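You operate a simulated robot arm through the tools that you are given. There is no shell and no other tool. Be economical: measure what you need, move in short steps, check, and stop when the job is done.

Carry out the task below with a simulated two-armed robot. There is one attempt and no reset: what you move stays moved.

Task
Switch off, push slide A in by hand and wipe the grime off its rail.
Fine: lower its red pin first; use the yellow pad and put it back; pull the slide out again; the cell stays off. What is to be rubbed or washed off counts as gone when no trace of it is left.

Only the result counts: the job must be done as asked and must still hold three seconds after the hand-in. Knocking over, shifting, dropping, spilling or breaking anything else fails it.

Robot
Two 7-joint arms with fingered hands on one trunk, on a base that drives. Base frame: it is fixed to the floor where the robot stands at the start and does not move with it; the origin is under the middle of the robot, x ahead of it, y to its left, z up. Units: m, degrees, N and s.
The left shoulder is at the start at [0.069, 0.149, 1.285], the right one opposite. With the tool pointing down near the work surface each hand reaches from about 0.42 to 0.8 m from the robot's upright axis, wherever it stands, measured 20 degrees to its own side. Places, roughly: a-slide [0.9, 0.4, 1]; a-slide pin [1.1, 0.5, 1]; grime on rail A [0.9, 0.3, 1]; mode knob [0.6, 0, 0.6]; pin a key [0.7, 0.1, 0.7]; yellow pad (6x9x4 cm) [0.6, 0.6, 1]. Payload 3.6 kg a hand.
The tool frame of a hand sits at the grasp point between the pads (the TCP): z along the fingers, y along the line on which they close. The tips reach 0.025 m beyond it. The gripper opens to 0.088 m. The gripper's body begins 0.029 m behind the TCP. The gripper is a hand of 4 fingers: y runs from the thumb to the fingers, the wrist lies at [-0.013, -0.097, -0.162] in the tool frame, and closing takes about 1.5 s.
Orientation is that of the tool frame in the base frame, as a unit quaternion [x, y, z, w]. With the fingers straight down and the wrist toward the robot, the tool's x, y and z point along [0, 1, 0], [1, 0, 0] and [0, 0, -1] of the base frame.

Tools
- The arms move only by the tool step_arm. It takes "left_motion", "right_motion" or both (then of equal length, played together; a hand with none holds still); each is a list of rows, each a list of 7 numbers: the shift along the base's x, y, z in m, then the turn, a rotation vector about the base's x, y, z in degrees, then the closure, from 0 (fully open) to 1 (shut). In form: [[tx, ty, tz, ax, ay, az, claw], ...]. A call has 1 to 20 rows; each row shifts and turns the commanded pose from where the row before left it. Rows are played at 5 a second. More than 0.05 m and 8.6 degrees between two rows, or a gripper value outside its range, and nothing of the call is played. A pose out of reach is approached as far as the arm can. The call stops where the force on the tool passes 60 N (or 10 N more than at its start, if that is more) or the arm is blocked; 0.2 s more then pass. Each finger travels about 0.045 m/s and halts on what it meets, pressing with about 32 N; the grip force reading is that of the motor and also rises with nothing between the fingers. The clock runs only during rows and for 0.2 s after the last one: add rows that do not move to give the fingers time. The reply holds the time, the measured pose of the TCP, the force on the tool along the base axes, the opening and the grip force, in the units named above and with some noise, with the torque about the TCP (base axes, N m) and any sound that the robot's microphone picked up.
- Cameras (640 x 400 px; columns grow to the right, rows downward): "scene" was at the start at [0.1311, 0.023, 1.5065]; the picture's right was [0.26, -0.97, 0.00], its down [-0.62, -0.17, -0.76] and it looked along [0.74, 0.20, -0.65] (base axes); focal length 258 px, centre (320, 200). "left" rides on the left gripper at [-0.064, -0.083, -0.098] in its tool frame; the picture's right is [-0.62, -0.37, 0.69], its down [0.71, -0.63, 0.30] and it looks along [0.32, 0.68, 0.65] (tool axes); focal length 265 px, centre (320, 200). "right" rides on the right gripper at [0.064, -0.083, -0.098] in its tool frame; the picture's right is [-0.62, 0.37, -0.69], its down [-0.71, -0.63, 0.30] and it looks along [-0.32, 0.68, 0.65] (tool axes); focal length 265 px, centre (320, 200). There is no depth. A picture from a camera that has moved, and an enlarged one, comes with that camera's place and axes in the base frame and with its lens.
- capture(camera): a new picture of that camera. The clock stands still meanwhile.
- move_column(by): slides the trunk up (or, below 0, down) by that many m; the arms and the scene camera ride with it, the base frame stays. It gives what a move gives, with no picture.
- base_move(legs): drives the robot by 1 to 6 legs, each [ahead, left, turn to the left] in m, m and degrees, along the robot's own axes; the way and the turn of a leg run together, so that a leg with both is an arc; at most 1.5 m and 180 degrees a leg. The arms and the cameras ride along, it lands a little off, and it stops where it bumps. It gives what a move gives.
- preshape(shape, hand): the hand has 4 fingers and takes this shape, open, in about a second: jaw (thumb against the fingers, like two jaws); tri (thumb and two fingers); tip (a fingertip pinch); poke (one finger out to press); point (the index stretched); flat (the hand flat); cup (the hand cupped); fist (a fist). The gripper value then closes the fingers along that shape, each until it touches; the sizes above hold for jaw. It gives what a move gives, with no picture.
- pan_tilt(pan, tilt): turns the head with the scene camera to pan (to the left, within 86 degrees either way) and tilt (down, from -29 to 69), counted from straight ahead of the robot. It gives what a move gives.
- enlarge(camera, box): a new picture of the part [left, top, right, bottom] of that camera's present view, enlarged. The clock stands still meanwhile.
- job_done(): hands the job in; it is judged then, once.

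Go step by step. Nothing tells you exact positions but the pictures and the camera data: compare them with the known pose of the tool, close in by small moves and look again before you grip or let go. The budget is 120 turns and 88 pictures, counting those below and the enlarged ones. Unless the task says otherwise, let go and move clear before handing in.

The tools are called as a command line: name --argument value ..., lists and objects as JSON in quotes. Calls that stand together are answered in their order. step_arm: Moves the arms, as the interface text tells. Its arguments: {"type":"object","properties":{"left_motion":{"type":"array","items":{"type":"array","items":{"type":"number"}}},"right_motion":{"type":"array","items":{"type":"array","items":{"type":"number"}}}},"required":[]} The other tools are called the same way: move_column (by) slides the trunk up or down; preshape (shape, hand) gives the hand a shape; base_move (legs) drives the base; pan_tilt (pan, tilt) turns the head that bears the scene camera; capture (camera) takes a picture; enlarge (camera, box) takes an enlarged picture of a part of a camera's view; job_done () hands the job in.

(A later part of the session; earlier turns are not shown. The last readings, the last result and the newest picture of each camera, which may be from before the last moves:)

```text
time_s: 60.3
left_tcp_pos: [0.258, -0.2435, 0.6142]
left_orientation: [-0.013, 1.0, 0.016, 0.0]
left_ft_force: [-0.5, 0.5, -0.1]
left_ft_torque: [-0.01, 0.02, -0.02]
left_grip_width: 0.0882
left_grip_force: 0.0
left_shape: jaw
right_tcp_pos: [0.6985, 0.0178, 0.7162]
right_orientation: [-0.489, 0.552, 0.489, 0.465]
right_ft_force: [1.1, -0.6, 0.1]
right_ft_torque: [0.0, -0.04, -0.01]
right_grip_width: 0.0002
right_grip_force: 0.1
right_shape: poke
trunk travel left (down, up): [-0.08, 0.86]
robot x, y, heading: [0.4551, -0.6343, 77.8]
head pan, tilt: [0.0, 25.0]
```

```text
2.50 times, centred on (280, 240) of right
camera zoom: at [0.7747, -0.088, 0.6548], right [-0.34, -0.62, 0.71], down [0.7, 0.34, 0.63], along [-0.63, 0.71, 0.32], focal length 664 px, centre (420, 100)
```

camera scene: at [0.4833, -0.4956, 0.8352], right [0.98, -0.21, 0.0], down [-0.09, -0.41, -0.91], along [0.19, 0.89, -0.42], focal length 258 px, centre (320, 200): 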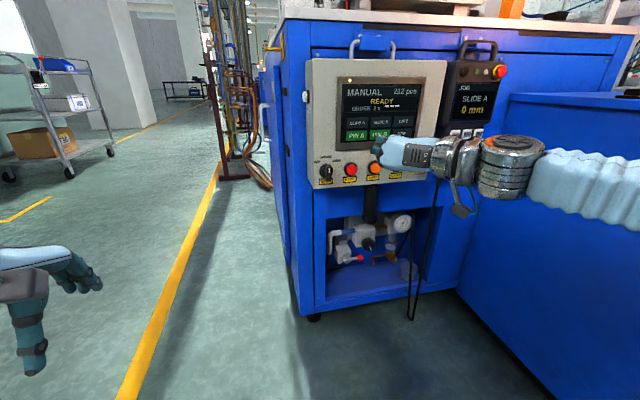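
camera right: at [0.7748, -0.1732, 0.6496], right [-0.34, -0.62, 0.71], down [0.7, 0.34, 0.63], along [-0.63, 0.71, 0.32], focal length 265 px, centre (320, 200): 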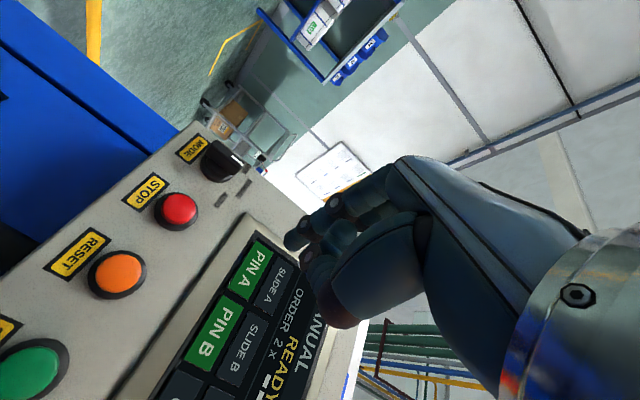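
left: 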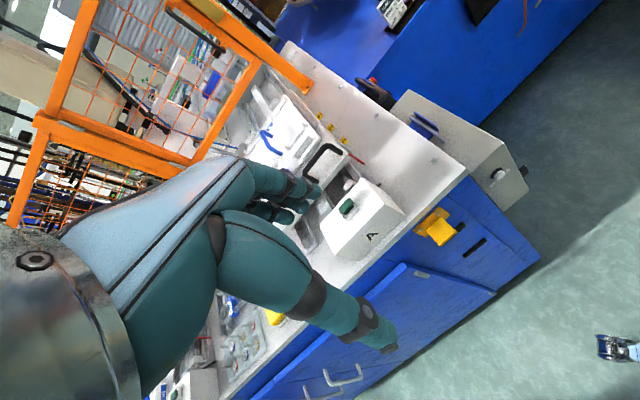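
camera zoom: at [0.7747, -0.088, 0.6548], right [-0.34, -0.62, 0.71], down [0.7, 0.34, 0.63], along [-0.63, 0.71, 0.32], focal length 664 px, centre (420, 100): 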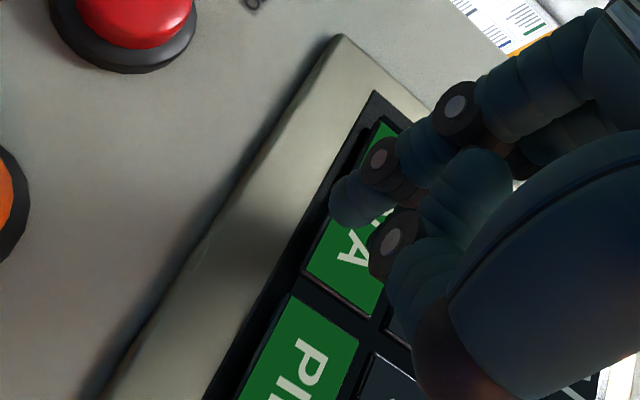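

step_arm --right_motion '[[0, 0.004, 0.003, 0, 0, 0, 0], [0, 0.004, 0, 0, 0, 0, 0], [0, 0.004, 0, 0, 0, 0, 0], [0, 0, 0, 0, 0, 0, 0]]'

enlarge --camera "scene" --box '[310, 80, 430, 190]'

```text
time_s: 61.3
left_tcp_pos: [0.2595, -0.2437, 0.6148]
left_orientation: [-0.013, 1.0, 0.017, 0.0]
left_ft_force: [-0.1, 0.3, -0.4]
left_ft_torque: [-0.05, -0.01, 0.02]
left_grip_width: 0.0881
left_grip_force: 0.1
left_shape: jaw
right_tcp_pos: [0.6981, 0.0287, 0.7188]
right_orientation: [-0.489, 0.553, 0.489, 0.464]
right_ft_force: [-0.5, -6.1, -2.3]
right_ft_torque: [-0.02, 0.02, 0.01]
right_grip_width: 0.0
right_grip_force: 0.0
right_shape: poke
trunk travel left (down, up): [-0.08, 0.86]
robot x, y, heading: [0.4528, -0.6353, 77.9]
head pan, tilt: [0.0, 25.0]
heard: click
```

```text
3.64 times, centred on (370, 135) of scene
camera zoom: at [0.4832, -0.496, 0.8353], right [0.98, -0.21, 0.0], down [-0.09, -0.41, -0.91], along [0.19, 0.89, -0.42], focal length 940 px, centre (138, 436)
```

zoom: 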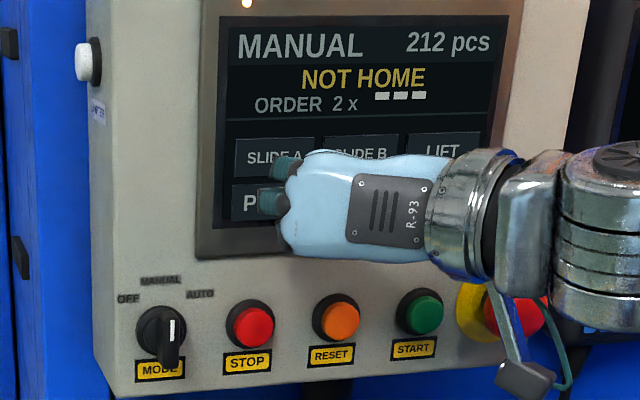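

Click heard, the screen shows NOT HOME and PIN A is unlit, so the pin is lowered. Now I retract and go to the mode knob at about (0.617, 0.05, 0.645) to turn it from MANUAL to OFF (leftwards).

step_arm --right_motion '[[0, -0.015, 0, 0, 0, 0, 0], [0, -0.025, 0, 0, 0, 0, 0], [0, -0.025, 0, 0, 0, 0, 0], [0, -0.015, 0, 0, 0, 0, 0], [0, 0, 0, 0, 0, 0, 0]]'

move_column --by -0.06

step_arm --right_motion '[[-0.015, 0, 0, 0, 0, 0, 0], [-0.015, 0, 0, 0, 0, 0, 0], [-0.008, 0, 0, 0, 0, 0, 0], [0, 0.02, 0, 0, 0, 0, 0], [0, 0, 0, 0, 0, 0, 0]]'

enlarge --camera "scene" --box '[290, 80, 410, 190]'

capture --camera "right"

```text
time_s: 62.5
left_tcp_pos: [0.2602, -0.2432, 0.6151]
left_orientation: [-0.013, 1.0, 0.017, 0.0]
left_ft_force: [-0.1, -0.1, -0.2]
left_ft_torque: [0.02, 0.04, 0.0]
left_grip_width: 0.0881
left_grip_force: 0.0
left_shape: jaw
right_tcp_pos: [0.7009, -0.051, 0.7188]
right_orientation: [-0.489, 0.553, 0.488, 0.466]
right_ft_force: [0.4, 0.1, -0.6]
right_ft_torque: [0.05, 0.02, 0.02]
right_grip_width: 0.0003
right_grip_force: 0.0
right_shape: poke
trunk travel left (down, up): [-0.08, 0.86]
robot x, y, heading: [0.4505, -0.6365, 77.4]
head pan, tilt: [0.0, 25.0]
```

```text
time_s: 63.5
left_tcp_pos: [0.259, -0.2439, 0.5546]
left_orientation: [-0.013, 1.0, 0.017, 0.0]
left_ft_force: [0.4, -0.3, -0.6]
left_ft_torque: [-0.01, -0.01, 0.0]
left_grip_width: 0.088
left_grip_force: 0.0
left_shape: jaw
right_tcp_pos: [0.6999, -0.0505, 0.6592]
right_orientation: [-0.489, 0.553, 0.489, 0.465]
right_ft_force: [-0.7, -0.4, -0.3]
right_ft_torque: [0.03, 0.03, 0.0]
right_grip_width: 0.0
right_grip_force: 0.1
right_shape: poke
trunk travel left (down, up): [-0.02, 0.92]
robot x, y, heading: [0.4513, -0.6365, 77.6]
head pan, tilt: [0.0, 25.0]
```

```text
time_s: 64.7
left_tcp_pos: [0.2583, -0.2429, 0.5544]
left_orientation: [-0.013, 1.0, 0.016, 0.0]
left_ft_force: [1.0, 0.3, 0.7]
left_ft_torque: [0.01, 0.0, 0.01]
left_grip_width: 0.0882
left_grip_force: 0.0
left_shape: jaw
right_tcp_pos: [0.6611, -0.0303, 0.6602]
right_orientation: [-0.49, 0.553, 0.488, 0.465]
right_ft_force: [1.0, 0.1, 0.4]
right_ft_torque: [-0.02, 0.01, -0.01]
right_grip_width: 0.0
right_grip_force: 0.1
right_shape: poke
trunk travel left (down, up): [-0.02, 0.92]
robot x, y, heading: [0.4515, -0.6349, 77.7]
head pan, tilt: [0.0, 25.0]
```

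```text
3.64 times, centred on (350, 135) of scene
camera zoom: at [0.4832, -0.4955, 0.7752], right [0.98, -0.21, 0.0], down [-0.09, -0.41, -0.91], along [0.19, 0.89, -0.42], focal length 940 px, centre (211, 436)
```

zoom: 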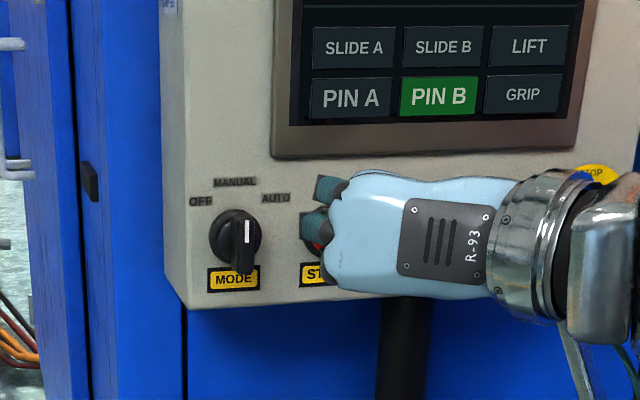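

```text
53 pictures are left
camera right: at [0.7375, -0.1363, 0.5974], right [-0.34, -0.62, 0.71], down [0.7, 0.34, 0.63], along [-0.63, 0.71, 0.32], focal length 265 px, centre (320, 200)
```

right: 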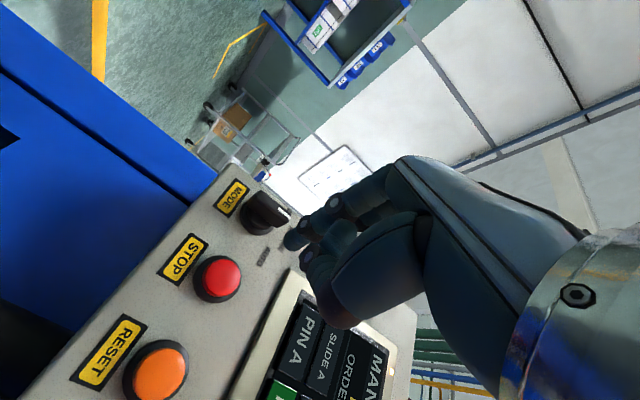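

Knob bar top is at (0.619, 0.040, 0.652); my fingertip is at (0.648, 0.016, 0.661). I'll insert the finger right of the bar and push its upper end left.

step_arm --right_motion '[[-0.006, 0, -0.003, 0, 0, 0, 0], [0, 0.018, 0, 0, 0, 0, 0], [0, 0.018, 0, 0, 0, 0, 0], [0, 0, 0, 0, 0, 0, 0]]'

enlarge --camera "scene" --box '[290, 80, 410, 190]'

enlarge --camera "right" --box '[200, 160, 360, 320]'

```text
time_s: 65.7
left_tcp_pos: [0.2593, -0.2439, 0.5535]
left_orientation: [-0.014, 1.0, 0.016, -0.001]
left_ft_force: [-0.2, -1.0, -0.1]
left_ft_torque: [-0.03, -0.03, 0.01]
left_grip_width: 0.088
left_grip_force: 0.1
left_shape: jaw
right_tcp_pos: [0.6555, 0.0052, 0.6569]
right_orientation: [-0.489, 0.553, 0.489, 0.464]
right_ft_force: [-0.8, 0.3, -0.4]
right_ft_torque: [0.02, 0.01, 0.01]
right_grip_width: 0.0002
right_grip_force: 0.1
right_shape: poke
trunk travel left (down, up): [-0.02, 0.92]
robot x, y, heading: [0.452, -0.6352, 77.5]
head pan, tilt: [0.0, 25.0]
```

```text
3.64 times, centred on (350, 135) of scene
camera zoom: at [0.4832, -0.4955, 0.7752], right [0.98, -0.21, 0.0], down [-0.09, -0.41, -0.91], along [0.19, 0.89, -0.42], focal length 940 px, centre (211, 436)
```

zoom: 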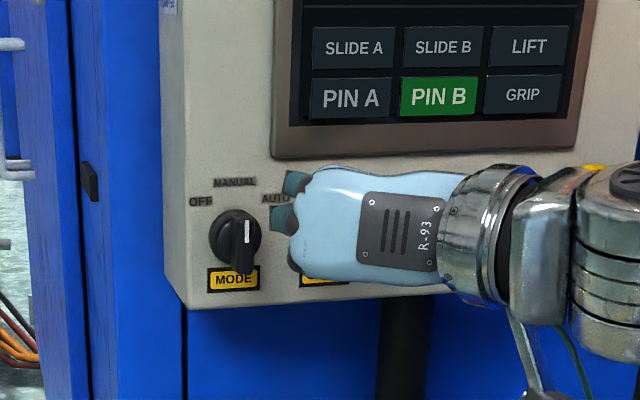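

```text
2.50 times, centred on (280, 240) of right
camera zoom: at [0.7317, -0.1008, 0.5943], right [-0.34, -0.62, 0.71], down [0.7, 0.34, 0.63], along [-0.63, 0.71, 0.32], focal length 664 px, centre (420, 100)
```

zoom: 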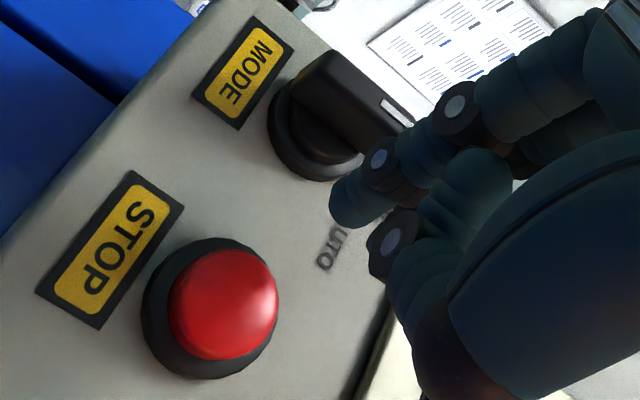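

step_arm --right_motion '[[0, 0.002, -0.004, 0, 0, 0, 0], [-0.006, 0, 0, 0, 0, 0, 0], [-0.006, 0, 0, 0, 0, 0, 0], [-0.006, 0, 0, 0, 0, 0, 0], [-0.006, 0, 0, 0, 0, 0, 0], [0, 0, 0, 0, 0, 0, 0]]'

enlarge --camera "scene" --box '[290, 80, 410, 190]'

enlarge --camera "right" --box '[200, 160, 360, 320]'

```text
time_s: 67.1
left_tcp_pos: [0.2594, -0.2431, 0.5539]
left_orientation: [-0.014, 1.0, 0.015, 0.0]
left_ft_force: [0.0, 0.1, 0.7]
left_ft_torque: [0.01, -0.02, -0.01]
left_grip_width: 0.088
left_grip_force: 0.1
left_shape: jaw
right_tcp_pos: [0.6315, 0.0056, 0.6523]
right_orientation: [-0.489, 0.553, 0.489, 0.464]
right_ft_force: [-0.3, -0.5, 0.5]
right_ft_torque: [-0.01, 0.01, 0.03]
right_grip_width: 0.0
right_grip_force: 0.1
right_shape: poke
trunk travel left (down, up): [-0.02, 0.92]
robot x, y, heading: [0.4525, -0.6343, 78.0]
head pan, tilt: [0.0, 25.0]
```

```text
3.64 times, centred on (350, 135) of scene
camera zoom: at [0.4832, -0.4956, 0.7752], right [0.98, -0.21, 0.0], down [-0.09, -0.41, -0.91], along [0.19, 0.89, -0.42], focal length 940 px, centre (211, 436)
```

zoom: 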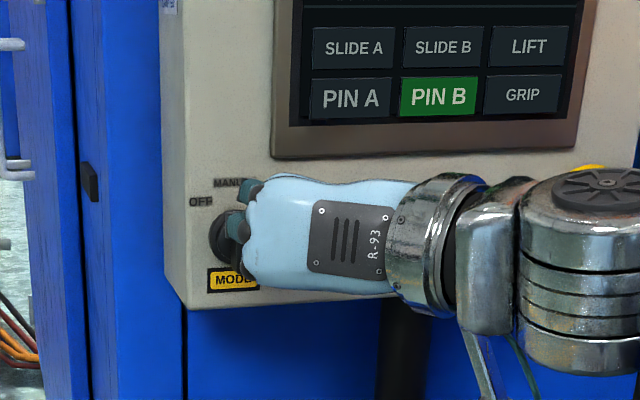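

```text
2.50 times, centred on (280, 240) of right
camera zoom: at [0.7077, -0.0989, 0.591], right [-0.34, -0.62, 0.71], down [0.7, 0.34, 0.63], along [-0.63, 0.71, 0.32], focal length 664 px, centre (420, 100)
```

zoom: 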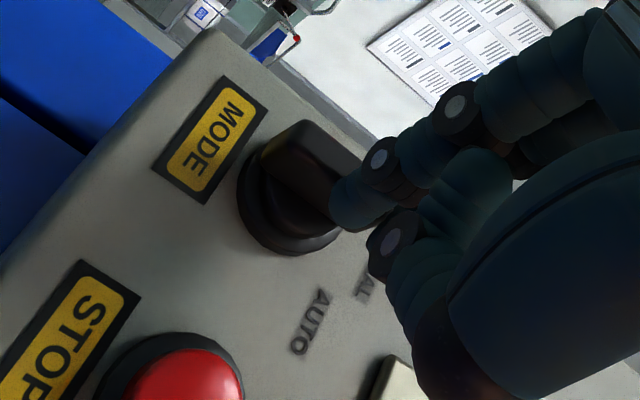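

step_arm --right_motion '[[-0.005, 0, 0, 0, 0, 0, 0], [-0.005, 0, 0, 0, 0, 0, 0], [-0.005, 0, 0, 0, 0, 0, 0], [0, 0, 0, 0, 0, 0, 0]]'

enlarge --camera "right" --box '[200, 160, 360, 320]'

```text
time_s: 68.1
left_tcp_pos: [0.2588, -0.2433, 0.5552]
left_orientation: [-0.013, 1.0, 0.017, 0.0]
left_ft_force: [-0.2, 0.0, -0.4]
left_ft_torque: [0.02, -0.01, 0.02]
left_grip_width: 0.0879
left_grip_force: 0.0
left_shape: jaw
right_tcp_pos: [0.6169, 0.0067, 0.6537]
right_orientation: [-0.489, 0.553, 0.489, 0.465]
right_ft_force: [1.4, -4.3, 0.5]
right_ft_torque: [0.07, 0.03, -0.05]
right_grip_width: 0.0
right_grip_force: 0.1
right_shape: poke
trunk travel left (down, up): [-0.02, 0.92]
robot x, y, heading: [0.4555, -0.6376, 77.9]
head pan, tilt: [0.0, 25.0]
```

```text
2.50 times, centred on (280, 240) of right
camera zoom: at [0.6927, -0.0991, 0.5912], right [-0.34, -0.62, 0.71], down [0.7, 0.34, 0.63], along [-0.63, 0.71, 0.32], focal length 664 px, centre (420, 100)
```

zoom: 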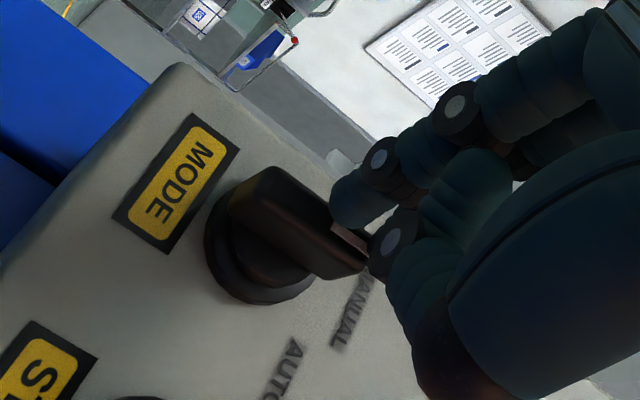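

The finger slipped over the bar's front face. I'll back off, return to the right side and insert about 1 cm deeper.

step_arm --right_motion '[[0, -0.025, 0, 0, 0, 0, 0], [0.02, 0, 0, 0, 0, 0, 0], [0.017, 0, 0, 0, 0, 0, 0], [0, 0.02, 0, 0, 0, 0, 0], [0, 0.008, 0, 0, 0, 0, 0], [0, 0.006, 0, 0, 0, 0, 0], [0, 0, 0, 0, 0, 0, 0]]'

enlarge --camera "right" --box '[200, 160, 360, 320]'

```text
time_s: 69.7
left_tcp_pos: [0.2599, -0.2431, 0.5539]
left_orientation: [-0.013, 1.0, 0.016, 0.0]
left_ft_force: [0.3, 0.6, -0.2]
left_ft_torque: [-0.02, 0.0, 0.0]
left_grip_width: 0.0877
left_grip_force: 0.1
left_shape: jaw
right_tcp_pos: [0.6547, 0.0165, 0.6521]
right_orientation: [-0.49, 0.552, 0.488, 0.465]
right_ft_force: [0.1, 0.4, 0.6]
right_ft_torque: [-0.01, -0.03, -0.01]
right_grip_width: 0.0001
right_grip_force: 0.0
right_shape: poke
trunk travel left (down, up): [-0.02, 0.92]
robot x, y, heading: [0.4509, -0.6344, 77.6]
head pan, tilt: [0.0, 25.0]
```

```text
2.50 times, centred on (280, 240) of right
camera zoom: at [0.7298, -0.089, 0.5906], right [-0.34, -0.62, 0.71], down [0.7, 0.34, 0.63], along [-0.63, 0.71, 0.32], focal length 664 px, centre (420, 100)
```

zoom: 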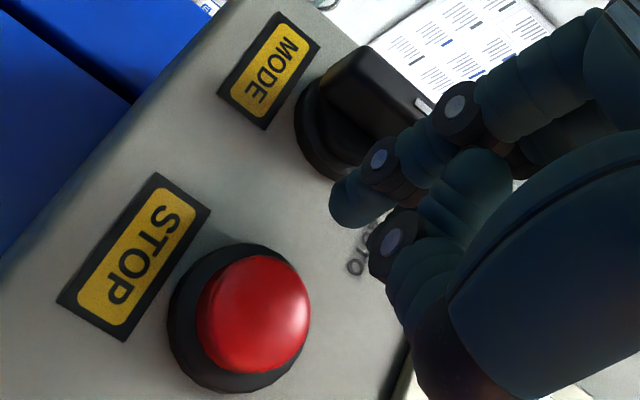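

step_arm --right_motion '[[0, 0.004, 0, 0, 0, 0, 0], [-0.007, 0, 0, 0, 0, 0, 0], [-0.007, 0, 0, 0, 0, 0, 0], [-0.007, 0, 0, 0, 0, 0, 0], [-0.007, 0, 0, 0, 0, 0, 0], [-0.005, 0, 0, 0, 0, 0, 0], [0, 0, 0, 0, 0, 0, 0]]'

enlarge --camera "right" --box '[200, 160, 360, 320]'

```text
time_s: 71.3
left_tcp_pos: [0.26, -0.245, 0.557]
left_orientation: [-0.014, 1.0, 0.016, -0.001]
left_ft_force: [0.1, 0.2, -0.1]
left_ft_torque: [0.01, 0.0, -0.01]
left_grip_width: 0.0877
left_grip_force: 0.1
left_shape: jaw
right_tcp_pos: [0.6282, 0.0206, 0.657]
right_orientation: [-0.482, 0.556, 0.489, 0.469]
right_ft_force: [24.5, -1.6, 14.5]
right_ft_torque: [0.16, -0.19, -0.3]
right_grip_width: 0.0003
right_grip_force: 0.1
right_shape: poke
trunk travel left (down, up): [-0.02, 0.92]
robot x, y, heading: [0.4504, -0.6331, 77.7]
head pan, tilt: [0.0, 25.0]
```

```text
2.50 times, centred on (280, 240) of right
camera zoom: at [0.7021, -0.0856, 0.5942], right [-0.34, -0.62, 0.71], down [0.71, 0.32, 0.63], along [-0.62, 0.71, 0.33], focal length 664 px, centre (420, 100)
```

zoom: 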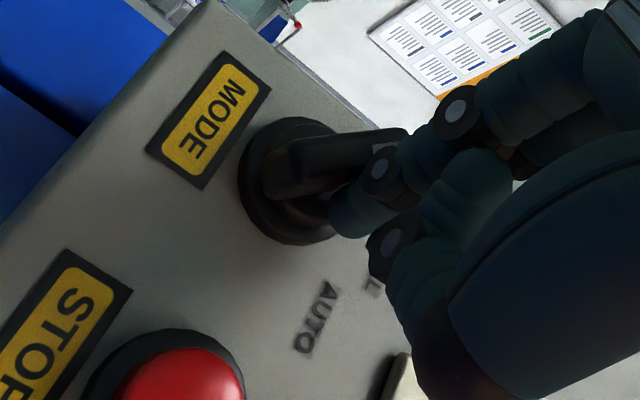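

The knob is turning toward OFF under 24 N. I'll continue a bit further.

step_arm --right_motion '[[-0.004, 0, -0.002, 0, 0, 0, 0], [-0.004, 0, -0.002, 0, 0, 0, 0], [-0.004, 0, -0.002, 0, 0, 0, 0], [0, 0, 0, 0, 0, 0, 0]]'

enlarge --camera "right" --box '[200, 160, 360, 320]'

enlarge --camera "scene" --box '[290, 60, 410, 170]'

```text
time_s: 72.3
left_tcp_pos: [0.2585, -0.2443, 0.555]
left_orientation: [-0.013, 1.0, 0.018, 0.0]
left_ft_force: [0.1, 0.2, 0.2]
left_ft_torque: [-0.02, -0.01, -0.01]
left_grip_width: 0.0882
left_grip_force: 0.0
left_shape: jaw
right_tcp_pos: [0.6183, 0.0202, 0.6559]
right_orientation: [-0.478, 0.556, 0.49, 0.471]
right_ft_force: [23.1, 3.1, 25.8]
right_ft_torque: [0.36, -0.39, -0.28]
right_grip_width: 0.0
right_grip_force: 0.0
right_shape: poke
trunk travel left (down, up): [-0.02, 0.92]
robot x, y, heading: [0.4512, -0.6365, 77.6]
head pan, tilt: [0.0, 25.0]
```

```text
2.50 times, centred on (280, 240) of right
camera zoom: at [0.6908, -0.0855, 0.5911], right [-0.34, -0.62, 0.7], down [0.71, 0.32, 0.63], along [-0.61, 0.72, 0.34], focal length 664 px, centre (420, 100)
```

zoom: 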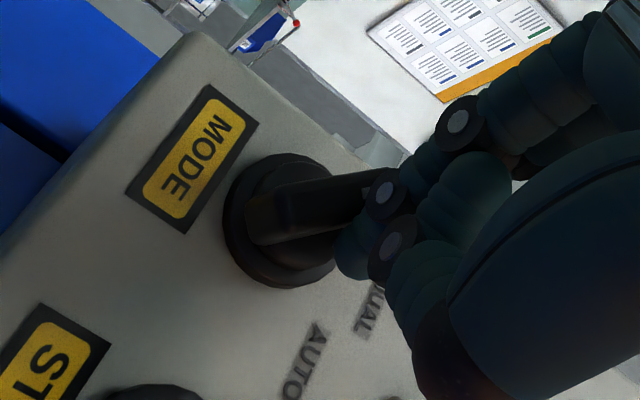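

```text
3.64 times, centred on (350, 115) of scene
camera zoom: at [0.4844, -0.498, 0.7758], right [0.98, -0.21, 0.0], down [-0.09, -0.41, -0.91], along [0.19, 0.89, -0.42], focal length 940 px, centre (211, 509)
```

zoom: 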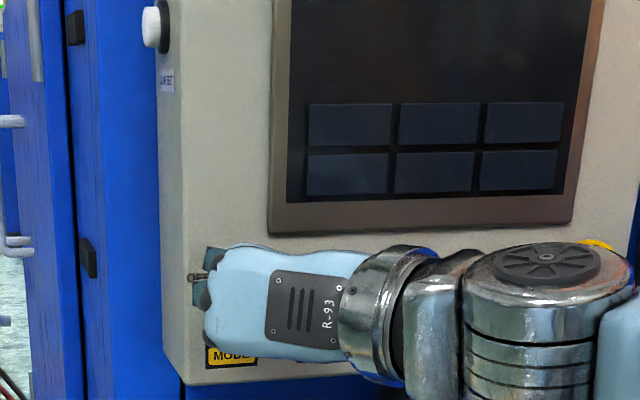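

The screen is dark, so the cell is off. I retreat from the knob, pull the hand clear, and check.

step_arm --right_motion '[[0.008, 0, 0.004, 0, 0, 0, 0], [0.004, -0.012, 0.002, 0, 0, 0, 0], [0, -0.03, 0, 0, 0, 0, 0], [0, -0.03, 0, 0, 0, 0, 0], [0, -0.03, 0, 0, 0, 0, 0], [0, -0.03, 0, 0, 0, 0, 0], [0, 0, 0, 0, 0, 0, 0]]'

base_move --legs '[[0, 0.3, 0]]'

capture --camera "scene"

```text
time_s: 73.9
left_tcp_pos: [0.259, -0.2431, 0.5554]
left_orientation: [-0.013, 1.0, 0.017, 0.0]
left_ft_force: [-0.3, 0.6, -0.3]
left_ft_torque: [0.0, -0.01, -0.02]
left_grip_width: 0.0882
left_grip_force: 0.0
left_shape: jaw
right_tcp_pos: [0.6198, -0.1114, 0.6528]
right_orientation: [-0.489, 0.553, 0.489, 0.465]
right_ft_force: [0.1, 0.4, 1.2]
right_ft_torque: [-0.01, 0.0, 0.01]
right_grip_width: 0.0
right_grip_force: 0.1
right_shape: poke
trunk travel left (down, up): [-0.02, 0.92]
robot x, y, heading: [0.4499, -0.6355, 77.7]
head pan, tilt: [0.0, 25.0]
```

```text
time_s: 78.3
left_tcp_pos: [-0.036, -0.1794, 0.5531]
left_orientation: [-0.013, 1.0, 0.017, 0.0]
left_ft_force: [-0.1, -0.4, 0.3]
left_ft_torque: [0.0, 0.02, 0.01]
left_grip_width: 0.0876
left_grip_force: 0.1
left_shape: jaw
right_tcp_pos: [0.3254, -0.0457, 0.653]
right_orientation: [-0.489, 0.553, 0.489, 0.465]
right_ft_force: [-0.2, -0.6, -0.4]
right_ft_torque: [-0.02, 0.05, 0.01]
right_grip_width: 0.0001
right_grip_force: 0.1
right_shape: poke
trunk travel left (down, up): [-0.02, 0.92]
robot x, y, heading: [0.156, -0.5696, 77.6]
head pan, tilt: [0.0, 25.0]
```

```text
43 pictures are left
camera scene: at [0.187, -0.431, 0.7752], right [0.98, -0.21, 0.0], down [-0.09, -0.41, -0.91], along [0.19, 0.89, -0.42], focal length 258 px, centre (320, 200)
```

scene: 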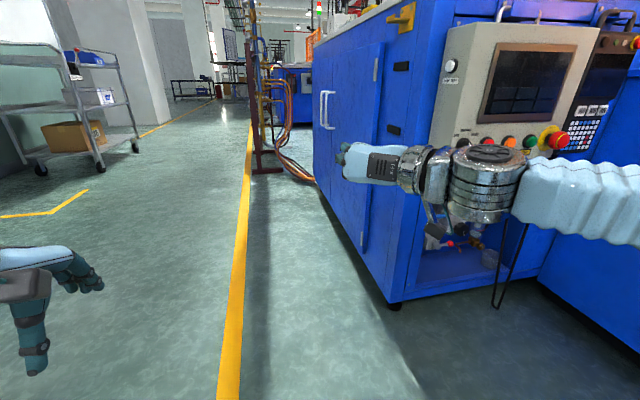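

The cell is dark/off. Now I raise the trunk, turn to face the bench front, and restore the right hand to a jaw pointing down.

move_column --by 0.755

base_move --legs '[[0, 0, -77.6], [-0.05, 0.9, 0]]'

preshape --shape "jaw" --hand "right"

pan_tilt --pan 10 --tilt 45

capture --camera "scene"

```text
refused: 0.755 is not a number from -0.4 to 0.4
```

```text
time_s: 94.9
left_tcp_pos: [0.463, 0.3501, 0.5545]
left_orientation: [0.616, 0.787, 0.015, 0.011]
left_ft_force: [0.9, 0.6, -0.1]
left_ft_torque: [0.02, 0.0, -0.01]
left_grip_width: 0.0881
left_grip_force: 0.1
left_shape: jaw
right_tcp_pos: [0.6777, 0.0117, 0.6567]
right_orientation: [-0.016, 0.735, 0.081, 0.673]
right_ft_force: [1.3, -0.2, 1.9]
right_ft_torque: [0.02, 0.11, 0.0]
right_grip_width: 0.0
right_grip_force: 0.1
right_shape: poke
trunk travel left (down, up): [-0.02, 0.92]
robot x, y, heading: [0.12, 0.071, 0.2]
head pan, tilt: [0.0, 25.0]
stopped in leg 2: the force on the tool passed its limit at 69 N (the readings are from after the stop); the commanded pose is now the measured one
```

```text
time_s: 95.8
left_tcp_pos: [0.4628, 0.349, 0.5547]
left_orientation: [0.616, 0.788, 0.015, 0.008]
left_ft_force: [0.7, 0.0, 0.2]
left_ft_torque: [0.02, -0.01, -0.01]
left_grip_width: 0.088
left_grip_force: 0.0
left_shape: jaw
right_tcp_pos: [0.6793, 0.0086, 0.6549]
right_orientation: [-0.014, 0.737, 0.082, 0.671]
right_ft_force: [4.3, -19.0, -4.1]
right_ft_torque: [-0.02, 0.06, -0.24]
right_grip_width: 0.0837
right_grip_force: 0.0
right_shape: jaw
trunk travel left (down, up): [-0.02, 0.92]
robot x, y, heading: [0.1213, 0.0722, -0.1]
head pan, tilt: [0.0, 25.0]
heard: click
```

```text
time_s: 96.6
left_tcp_pos: [0.4639, 0.3491, 0.5545]
left_orientation: [0.616, 0.788, 0.014, 0.008]
left_ft_force: [0.2, 1.0, 0.4]
left_ft_torque: [0.05, -0.01, 0.0]
left_grip_width: 0.0878
left_grip_force: 0.1
left_shape: jaw
right_tcp_pos: [0.679, 0.0103, 0.6549]
right_orientation: [-0.015, 0.736, 0.081, 0.672]
right_ft_force: [5.0, -23.5, -6.0]
right_ft_torque: [-0.04, 0.01, -0.15]
right_grip_width: 0.0831
right_grip_force: 0.1
right_shape: jaw
trunk travel left (down, up): [-0.02, 0.92]
robot x, y, heading: [0.1201, 0.0765, -0.1]
head pan, tilt: [10.0, 45.0]
```

```text
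42 pictures are left
camera scene: at [0.2519, 0.0876, 0.7445], right [0.17, -0.98, 0.0], down [-0.7, -0.12, -0.71], along [0.7, 0.12, -0.71], focal length 258 px, centre (320, 200)
```

scene: 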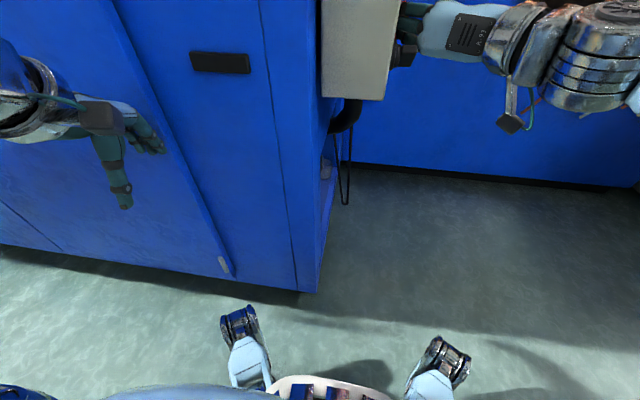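

The column move was refused and the right hand bumped the panel; I must back straight off and check the panel state. Moving to −y now.

base_move --legs '[[0, -0.3, 0]]'

pan_tilt --pan 30 --tilt 10

capture --camera "scene"

capture --camera "right"

```text
time_s: 101.0
left_tcp_pos: [0.4625, 0.0485, 0.555]
left_orientation: [0.617, 0.787, 0.013, 0.01]
left_ft_force: [1.1, 0.2, -0.5]
left_ft_torque: [0.0, -0.02, -0.02]
left_grip_width: 0.088
left_grip_force: 0.1
left_shape: jaw
right_tcp_pos: [0.6772, -0.2908, 0.6556]
right_orientation: [-0.017, 0.735, 0.08, 0.673]
right_ft_force: [0.5, -0.4, 0.4]
right_ft_torque: [-0.01, 0.03, 0.0]
right_grip_width: 0.0877
right_grip_force: 0.2
right_shape: jaw
trunk travel left (down, up): [-0.02, 0.92]
robot x, y, heading: [0.1216, -0.2297, -0.0]
head pan, tilt: [10.0, 45.0]
```

```text
time_s: 102.0
left_tcp_pos: [0.464, 0.0484, 0.5558]
left_orientation: [0.618, 0.786, 0.013, 0.01]
left_ft_force: [0.0, 0.7, 0.4]
left_ft_torque: [-0.01, 0.01, 0.04]
left_grip_width: 0.0881
left_grip_force: 0.1
left_shape: jaw
right_tcp_pos: [0.6766, -0.2897, 0.6565]
right_orientation: [-0.017, 0.736, 0.08, 0.672]
right_ft_force: [-0.4, 0.9, -0.5]
right_ft_torque: [-0.01, 0.01, -0.04]
right_grip_width: 0.088
right_grip_force: 0.0
right_shape: jaw
trunk travel left (down, up): [-0.02, 0.92]
robot x, y, heading: [0.1207, -0.2304, -0.3]
head pan, tilt: [30.0, 10.0]
```

```text
41 pictures are left
camera scene: at [0.2512, -0.1812, 0.7995], right [0.5, -0.87, 0.0], down [-0.15, -0.09, -0.98], along [0.85, 0.49, -0.17], focal length 258 px, centre (320, 200)
```

scene: 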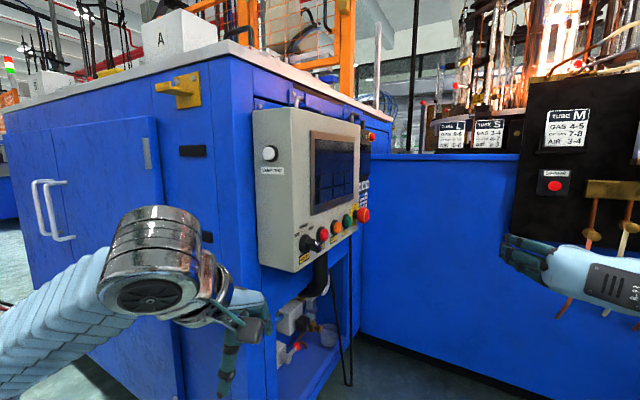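

```text
40 pictures are left
camera right: at [0.5871, -0.3787, 0.5929], right [-0.67, 0.21, 0.71], down [0.45, -0.64, 0.62], along [0.59, 0.74, 0.33], focal length 265 px, centre (320, 200)
```

right: 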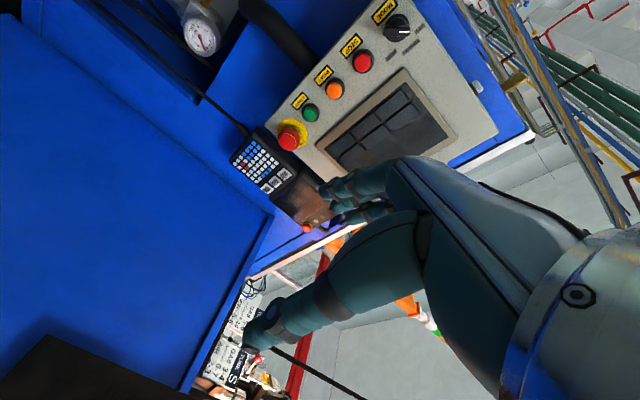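

enlarge --camera "right" --box '[260, 0, 440, 140]'

move_column --by 0.4

```text
2.86 times, centred on (350, 70) of right
camera zoom: at [0.5871, -0.3787, 0.5929], right [-0.67, 0.21, 0.71], down [0.45, -0.64, 0.62], along [0.59, 0.74, 0.33], focal length 758 px, centre (234, 571)
```

zoom: 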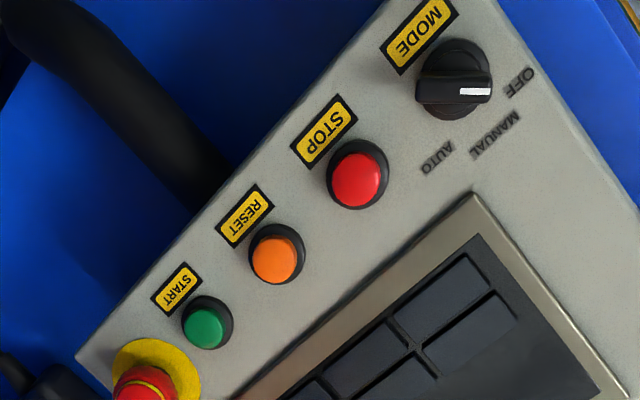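

```text
time_s: 105.9
left_tcp_pos: [0.4633, 0.0479, 0.9549]
left_orientation: [0.618, 0.786, 0.013, 0.01]
left_ft_force: [0.2, -0.3, -0.9]
left_ft_torque: [-0.01, 0.02, -0.04]
left_grip_width: 0.0881
left_grip_force: 0.0
left_shape: jaw
right_tcp_pos: [0.6772, -0.2908, 1.0566]
right_orientation: [-0.017, 0.735, 0.081, 0.673]
right_ft_force: [0.7, 0.9, 0.2]
right_ft_torque: [-0.02, -0.02, 0.0]
right_grip_width: 0.0881
right_grip_force: 0.0
right_shape: jaw
trunk travel left (down, up): [-0.42, 0.52]
robot x, y, heading: [0.1187, -0.2298, -0.3]
head pan, tilt: [30.0, 10.0]
```

The knob points to OFF and the screen is dark, so nothing changed. I'll finish raising the trunk and turn the right hand back to fingers-down.

move_column --by 0.36

step_arm --right_motion '[[0, -0.005, 0, 4.94, 4.94, -4.94, 0], [0, -0.005, 0, 4.94, 4.94, -4.94, 0], [0, -0.005, 0, 4.94, 4.94, -4.94, 0], [0, -0.005, 0, 4.94, 4.94, -4.94, 0], [0, -0.005, 0, 4.94, 4.94, -4.94, 0], [0, -0.005, 0, 4.94, 4.94, -4.94, 0], [0, -0.005, 0, 4.94, 4.94, -4.94, 0], [0, -0.005, 0, 4.94, 4.94, -4.94, 0], [0, -0.005, 0, 4.94, 4.94, -4.94, 0], [0, -0.005, 0, 4.94, 4.94, -4.94, 0], [0, 0, 0, 4.94, 4.94, -4.94, 0], [0, 0, 0, 4.94, 4.94, -4.94, 0], [0, 0, 0, 4.94, 4.94, -4.94, 0], [0, 0, 0, 4.94, 4.94, -4.94, 0], [0, 0, 0, 0, 0, 0, 0]]'

```text
time_s: 109.4
left_tcp_pos: [0.4627, 0.0496, 1.3143]
left_orientation: [0.618, 0.786, 0.013, 0.01]
left_ft_force: [-0.3, -0.2, -0.2]
left_ft_torque: [0.0, -0.01, 0.04]
left_grip_width: 0.0882
left_grip_force: 0.0
left_shape: jaw
right_tcp_pos: [0.6776, -0.2889, 1.4162]
right_orientation: [-0.017, 0.735, 0.081, 0.672]
right_ft_force: [0.4, -0.7, 0.0]
right_ft_torque: [0.04, 0.0, -0.02]
right_grip_width: 0.0878
right_grip_force: 0.1
right_shape: jaw
trunk travel left (down, up): [-0.78, 0.16]
robot x, y, heading: [0.1207, -0.2303, -0.1]
head pan, tilt: [30.0, 10.0]
```

```text
time_s: 112.6
left_tcp_pos: [0.4624, 0.0489, 1.3155]
left_orientation: [0.618, 0.786, 0.013, 0.011]
left_ft_force: [-0.4, 0.4, 0.0]
left_ft_torque: [-0.01, -0.01, 0.03]
left_grip_width: 0.0878
left_grip_force: 0.0
left_shape: jaw
right_tcp_pos: [0.6769, -0.3402, 1.417]
right_orientation: [0.736, 0.672, 0.081, 0.017]
right_ft_force: [0.3, 0.5, -0.8]
right_ft_torque: [-0.02, 0.01, 0.01]
right_grip_width: 0.0878
right_grip_force: 0.0
right_shape: jaw
trunk travel left (down, up): [-0.78, 0.16]
robot x, y, heading: [0.1172, -0.2295, 0.2]
head pan, tilt: [30.0, 10.0]
```

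Driving left along the bench to stand before slide A, hands well above everything.

base_move --legs '[[0, 0.7, 0]]'

pan_tilt --pan 0 --tilt 40

capture --camera "scene"

```text
time_s: 121.9
left_tcp_pos: [0.4674, 0.7475, 1.3139]
left_orientation: [0.619, 0.785, 0.013, 0.01]
left_ft_force: [-0.7, 0.5, -0.8]
left_ft_torque: [0.02, 0.0, 0.01]
left_grip_width: 0.0879
left_grip_force: 0.0
left_shape: jaw
right_tcp_pos: [0.679, 0.3584, 1.4169]
right_orientation: [0.737, 0.671, 0.079, 0.019]
right_ft_force: [-0.2, -0.1, -0.5]
right_ft_torque: [-0.03, 0.02, 0.04]
right_grip_width: 0.088
right_grip_force: 0.0
right_shape: jaw
trunk travel left (down, up): [-0.78, 0.16]
robot x, y, heading: [0.1215, 0.4741, -0.5]
head pan, tilt: [30.0, 10.0]
```

```text
time_s: 122.8
left_tcp_pos: [0.4674, 0.7457, 1.3141]
left_orientation: [0.619, 0.785, 0.014, 0.009]
left_ft_force: [-0.6, 0.5, -0.1]
left_ft_torque: [0.0, -0.02, 0.01]
left_grip_width: 0.0879
left_grip_force: 0.1
left_shape: jaw
right_tcp_pos: [0.6801, 0.3552, 1.4159]
right_orientation: [0.737, 0.671, 0.081, 0.018]
right_ft_force: [-0.6, -0.4, 0.0]
right_ft_torque: [0.01, -0.01, -0.01]
right_grip_width: 0.0879
right_grip_force: 0.2
right_shape: jaw
trunk travel left (down, up): [-0.78, 0.16]
robot x, y, heading: [0.1305, 0.4699, -0.3]
head pan, tilt: [0.0, 40.0]
```

```text
38 pictures are left
camera scene: at [0.2588, 0.47, 1.512], right [-0.01, -1.0, 0.0], down [-0.64, 0.0, -0.77], along [0.77, 0.0, -0.64], focal length 258 px, centre (320, 200)
```

scene: 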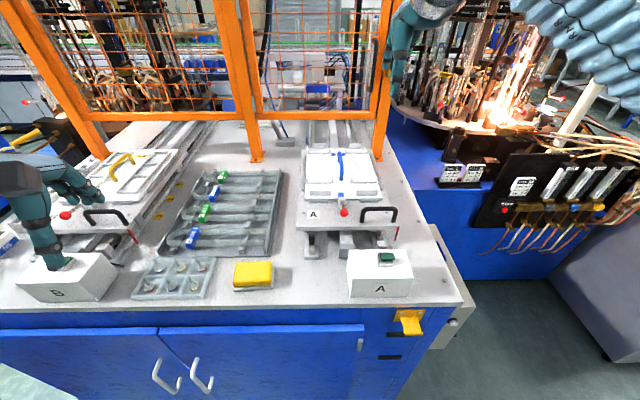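

enlarge --camera "scene" --box '[280, 140, 430, 300]'

enlarge --camera "scene" --box '[290, 195, 410, 265]'

```text
2.50 times, centred on (355, 220) of scene
camera zoom: at [0.2588, 0.47, 1.512], right [-0.01, -1.0, 0.0], down [-0.64, 0.0, -0.77], along [0.77, 0.0, -0.64], focal length 646 px, centre (232, 150)
```

zoom: 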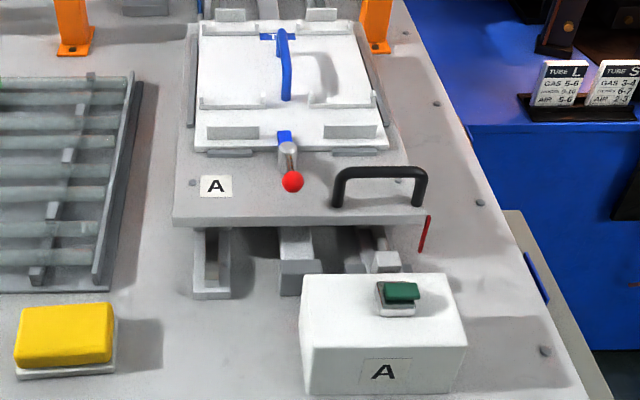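

```text
5.33 times, centred on (350, 230) of scene
camera zoom: at [0.2588, 0.47, 1.512], right [-0.01, -1.0, 0.0], down [-0.64, 0.0, -0.77], along [0.77, 0.0, -0.64], focal length 1378 px, centre (160, 40)
```

zoom: 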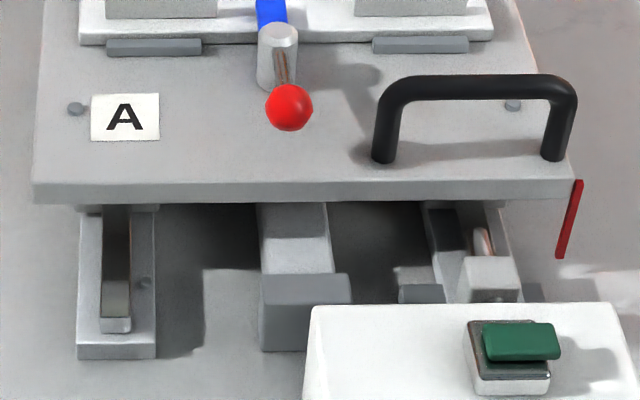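

Handle bar of slide A is near (0.77, 0.31, ~1.05), spanning y 0.27–0.35. I bring the right hand above it, straightened, and look.

step_arm --right_motion '[[0.02, -0.01, -0.03, -2.3, 4.05, 2.85, 0], [0.02, -0.01, -0.04, -2.3, 4.05, 2.85, 0], [0.02, -0.01, -0.04, 0, 0, 0, 0], [0.02, -0.013, -0.04, 0, 0, 0, 0], [0.01, 0, -0.04, 0, 0, 0, 0], [0, 0, -0.03, 0, 0, 0, 0], [0, 0, 0, 0, 0, 0, 0]]'

capture --camera "right"

enlarge --camera "scene" --box '[280, 140, 430, 300]'

```text
time_s: 124.4
left_tcp_pos: [0.4675, 0.7452, 1.3143]
left_orientation: [0.619, 0.785, 0.014, 0.011]
left_ft_force: [-0.4, -0.4, 0.1]
left_ft_torque: [-0.06, 0.0, -0.02]
left_grip_width: 0.088
left_grip_force: 0.1
left_shape: jaw
right_tcp_pos: [0.7703, 0.3131, 1.1975]
right_orientation: [0.704, 0.71, 0.004, -0.003]
right_ft_force: [0.6, 0.6, -0.2]
right_ft_torque: [-0.02, 0.01, 0.0]
right_grip_width: 0.0879
right_grip_force: 0.1
right_shape: jaw
trunk travel left (down, up): [-0.78, 0.16]
robot x, y, heading: [0.1289, 0.4709, -0.2]
head pan, tilt: [0.0, 40.0]
```

```text
35 pictures are left
camera right: at [0.6882, 0.3781, 1.2957], right [0.37, -0.62, 0.69], down [-0.63, -0.72, -0.31], along [0.69, -0.31, -0.66], focal length 265 px, centre (320, 200)
```

right: 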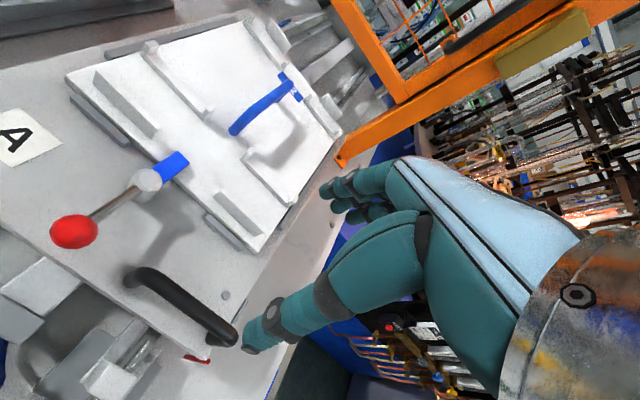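

```text
2.50 times, centred on (355, 220) of scene
camera zoom: at [0.2581, 0.4708, 1.512], right [-0.01, -1.0, 0.0], down [-0.64, 0.0, -0.77], along [0.77, -0.01, -0.64], focal length 646 px, centre (232, 150)
```

zoom: 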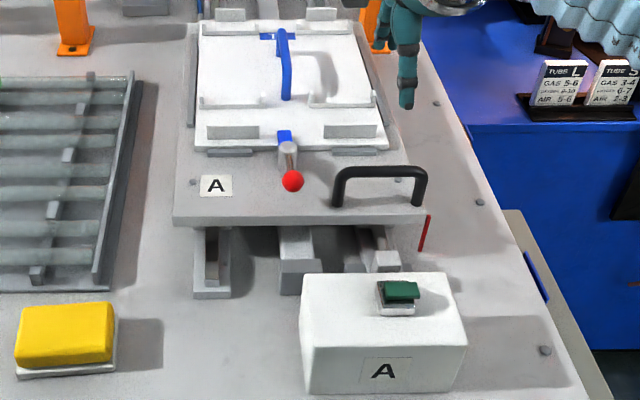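

Handle bar triangulates to x≈0.737, y 0.286–0.358, top z≈1.086. I'll move over it and descend partially, then check.

step_arm --right_motion '[[-0.034, 0.009, 0, 0, 0, 0, 0], [0, 0, -0.03, 0, 0, 0, 0], [0, 0, -0.03, 0, 0, 0, 0], [0, 0, -0.02, 0, 0, 0, 0], [0, 0, 0, 0, 0, 0, 0]]'

enlarge --camera "scene" --box '[310, 160, 430, 260]'

capture --camera "right"

```text
time_s: 125.6
left_tcp_pos: [0.4659, 0.7454, 1.3158]
left_orientation: [0.619, 0.785, 0.014, 0.01]
left_ft_force: [-0.1, -0.6, -0.6]
left_ft_torque: [-0.01, 0.02, -0.02]
left_grip_width: 0.0879
left_grip_force: 0.0
left_shape: jaw
right_tcp_pos: [0.7348, 0.3232, 1.1173]
right_orientation: [0.705, 0.709, 0.003, -0.003]
right_ft_force: [0.0, 1.0, 0.6]
right_ft_torque: [0.03, 0.0, -0.01]
right_grip_width: 0.088
right_grip_force: 0.0
right_shape: jaw
trunk travel left (down, up): [-0.78, 0.16]
robot x, y, heading: [0.1212, 0.4688, -0.5]
head pan, tilt: [0.0, 40.0]
```

```text
4.00 times, centred on (370, 210) of scene
camera zoom: at [0.2576, 0.4709, 1.5121], right [-0.01, -1.0, 0.0], down [-0.64, 0.0, -0.77], along [0.77, -0.01, -0.64], focal length 1034 px, centre (120, 160)
```

zoom: 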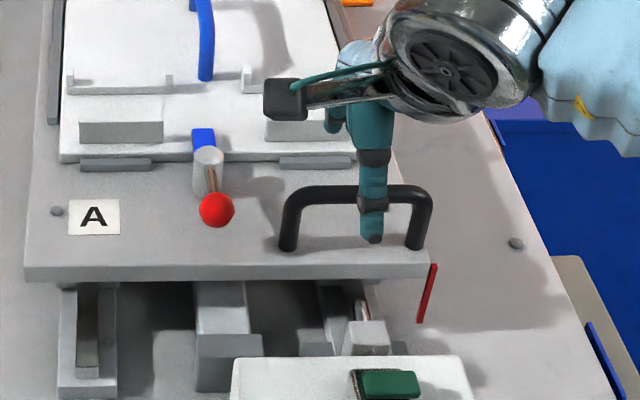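

```text
32 pictures are left
camera right: at [0.654, 0.3868, 1.2161], right [0.37, -0.62, 0.69], down [-0.63, -0.72, -0.31], along [0.69, -0.31, -0.66], focal length 265 px, centre (320, 200)
```

right: 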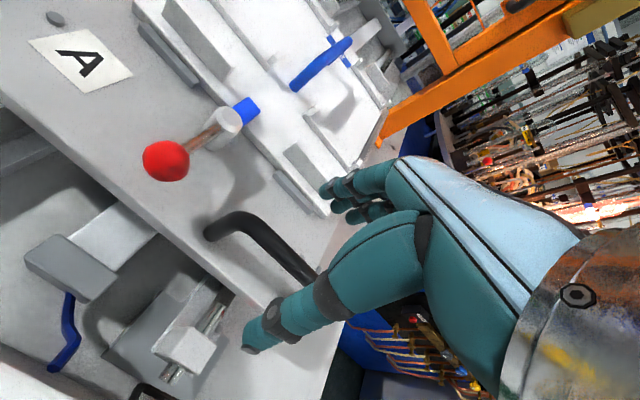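

Bar is between thumb and fingers. Descending 4 cm and closing.

step_arm --right_motion '[[0.001, 0, -0.015, 0, 0, 0, 0], [0, 0, -0.015, 0, 0, 0, 0], [0, 0, -0.008, 0, 0, 0, 0], [0, 0, 0, 0, 0, 0, 0.5], [0, 0, 0, 0, 0, 0, 0.8], [0, 0, 0, 0, 0, 0, 1], [0, 0, 0, 0, 0, 0, 1], [0, 0, 0, 0, 0, 0, 1], [0, 0, 0, 0, 0, 0, 1], [0, 0, 0, 0, 0, 0, 1], [0, 0, 0, 0, 0, 0, 1]]'

enlarge --camera "scene" --box '[310, 160, 430, 260]'

```text
time_s: 128.0
left_tcp_pos: [0.4676, 0.7459, 1.3138]
left_orientation: [0.619, 0.785, 0.013, 0.011]
left_ft_force: [0.6, -0.3, 0.2]
left_ft_torque: [-0.02, -0.01, 0.0]
left_grip_width: 0.0881
left_grip_force: 0.0
left_shape: jaw
right_tcp_pos: [0.737, 0.3229, 1.0768]
right_orientation: [0.705, 0.709, 0.002, -0.005]
right_ft_force: [-2.4, 1.8, -4.0]
right_ft_torque: [0.01, -0.02, -0.07]
right_grip_width: 0.0
right_grip_force: 32.2
right_shape: jaw
trunk travel left (down, up): [-0.78, 0.16]
robot x, y, heading: [0.1289, 0.4701, -0.4]
head pan, tilt: [0.0, 40.0]
```

```text
4.00 times, centred on (370, 210) of scene
camera zoom: at [0.2591, 0.4711, 1.5118], right [-0.01, -1.0, 0.0], down [-0.64, 0.0, -0.77], along [0.77, -0.01, -0.64], focal length 1034 px, centre (120, 160)
```

zoom: 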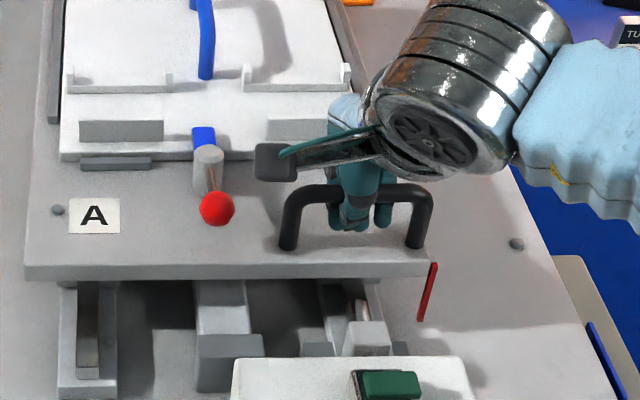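

The hand has closed around the bar. Pushing the slide in with small steps.

step_arm --right_motion '[[0.01, 0, 0, 0, 0, 0, 1], [0.01, 0, 0, 0, 0, 0, 1], [0.015, 0, 0, 0, 0, 0, 1], [0.015, 0, 0, 0, 0, 0, 1], [0, 0, 0, 0, 0, 0, 1]]'

enlarge --camera "scene" --box '[290, 120, 430, 260]'

```text
time_s: 129.2
left_tcp_pos: [0.4689, 0.7455, 1.313]
left_orientation: [0.619, 0.785, 0.014, 0.01]
left_ft_force: [0.6, -0.4, -1.2]
left_ft_torque: [-0.01, -0.01, 0.0]
left_grip_width: 0.088
left_grip_force: 0.0
left_shape: jaw
right_tcp_pos: [0.7887, 0.3229, 1.0784]
right_orientation: [0.705, 0.709, 0.003, -0.003]
right_ft_force: [2.5, 2.4, -7.6]
right_ft_torque: [-0.03, -0.06, -0.08]
right_grip_width: 0.0
right_grip_force: 32.2
right_shape: jaw
trunk travel left (down, up): [-0.78, 0.16]
robot x, y, heading: [0.122, 0.4732, -0.4]
head pan, tilt: [0.0, 40.0]
```

```text
2.86 times, centred on (360, 190) of scene
camera zoom: at [0.2608, 0.4709, 1.5117], right [-0.01, -1.0, 0.0], down [-0.64, 0.0, -0.77], along [0.77, -0.01, -0.64], focal length 738 px, centre (206, 229)
```

zoom: 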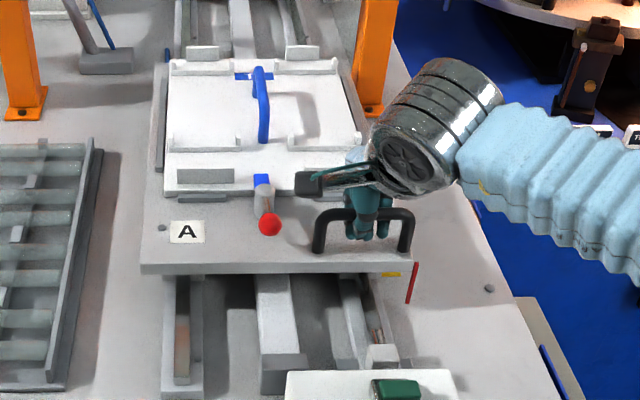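

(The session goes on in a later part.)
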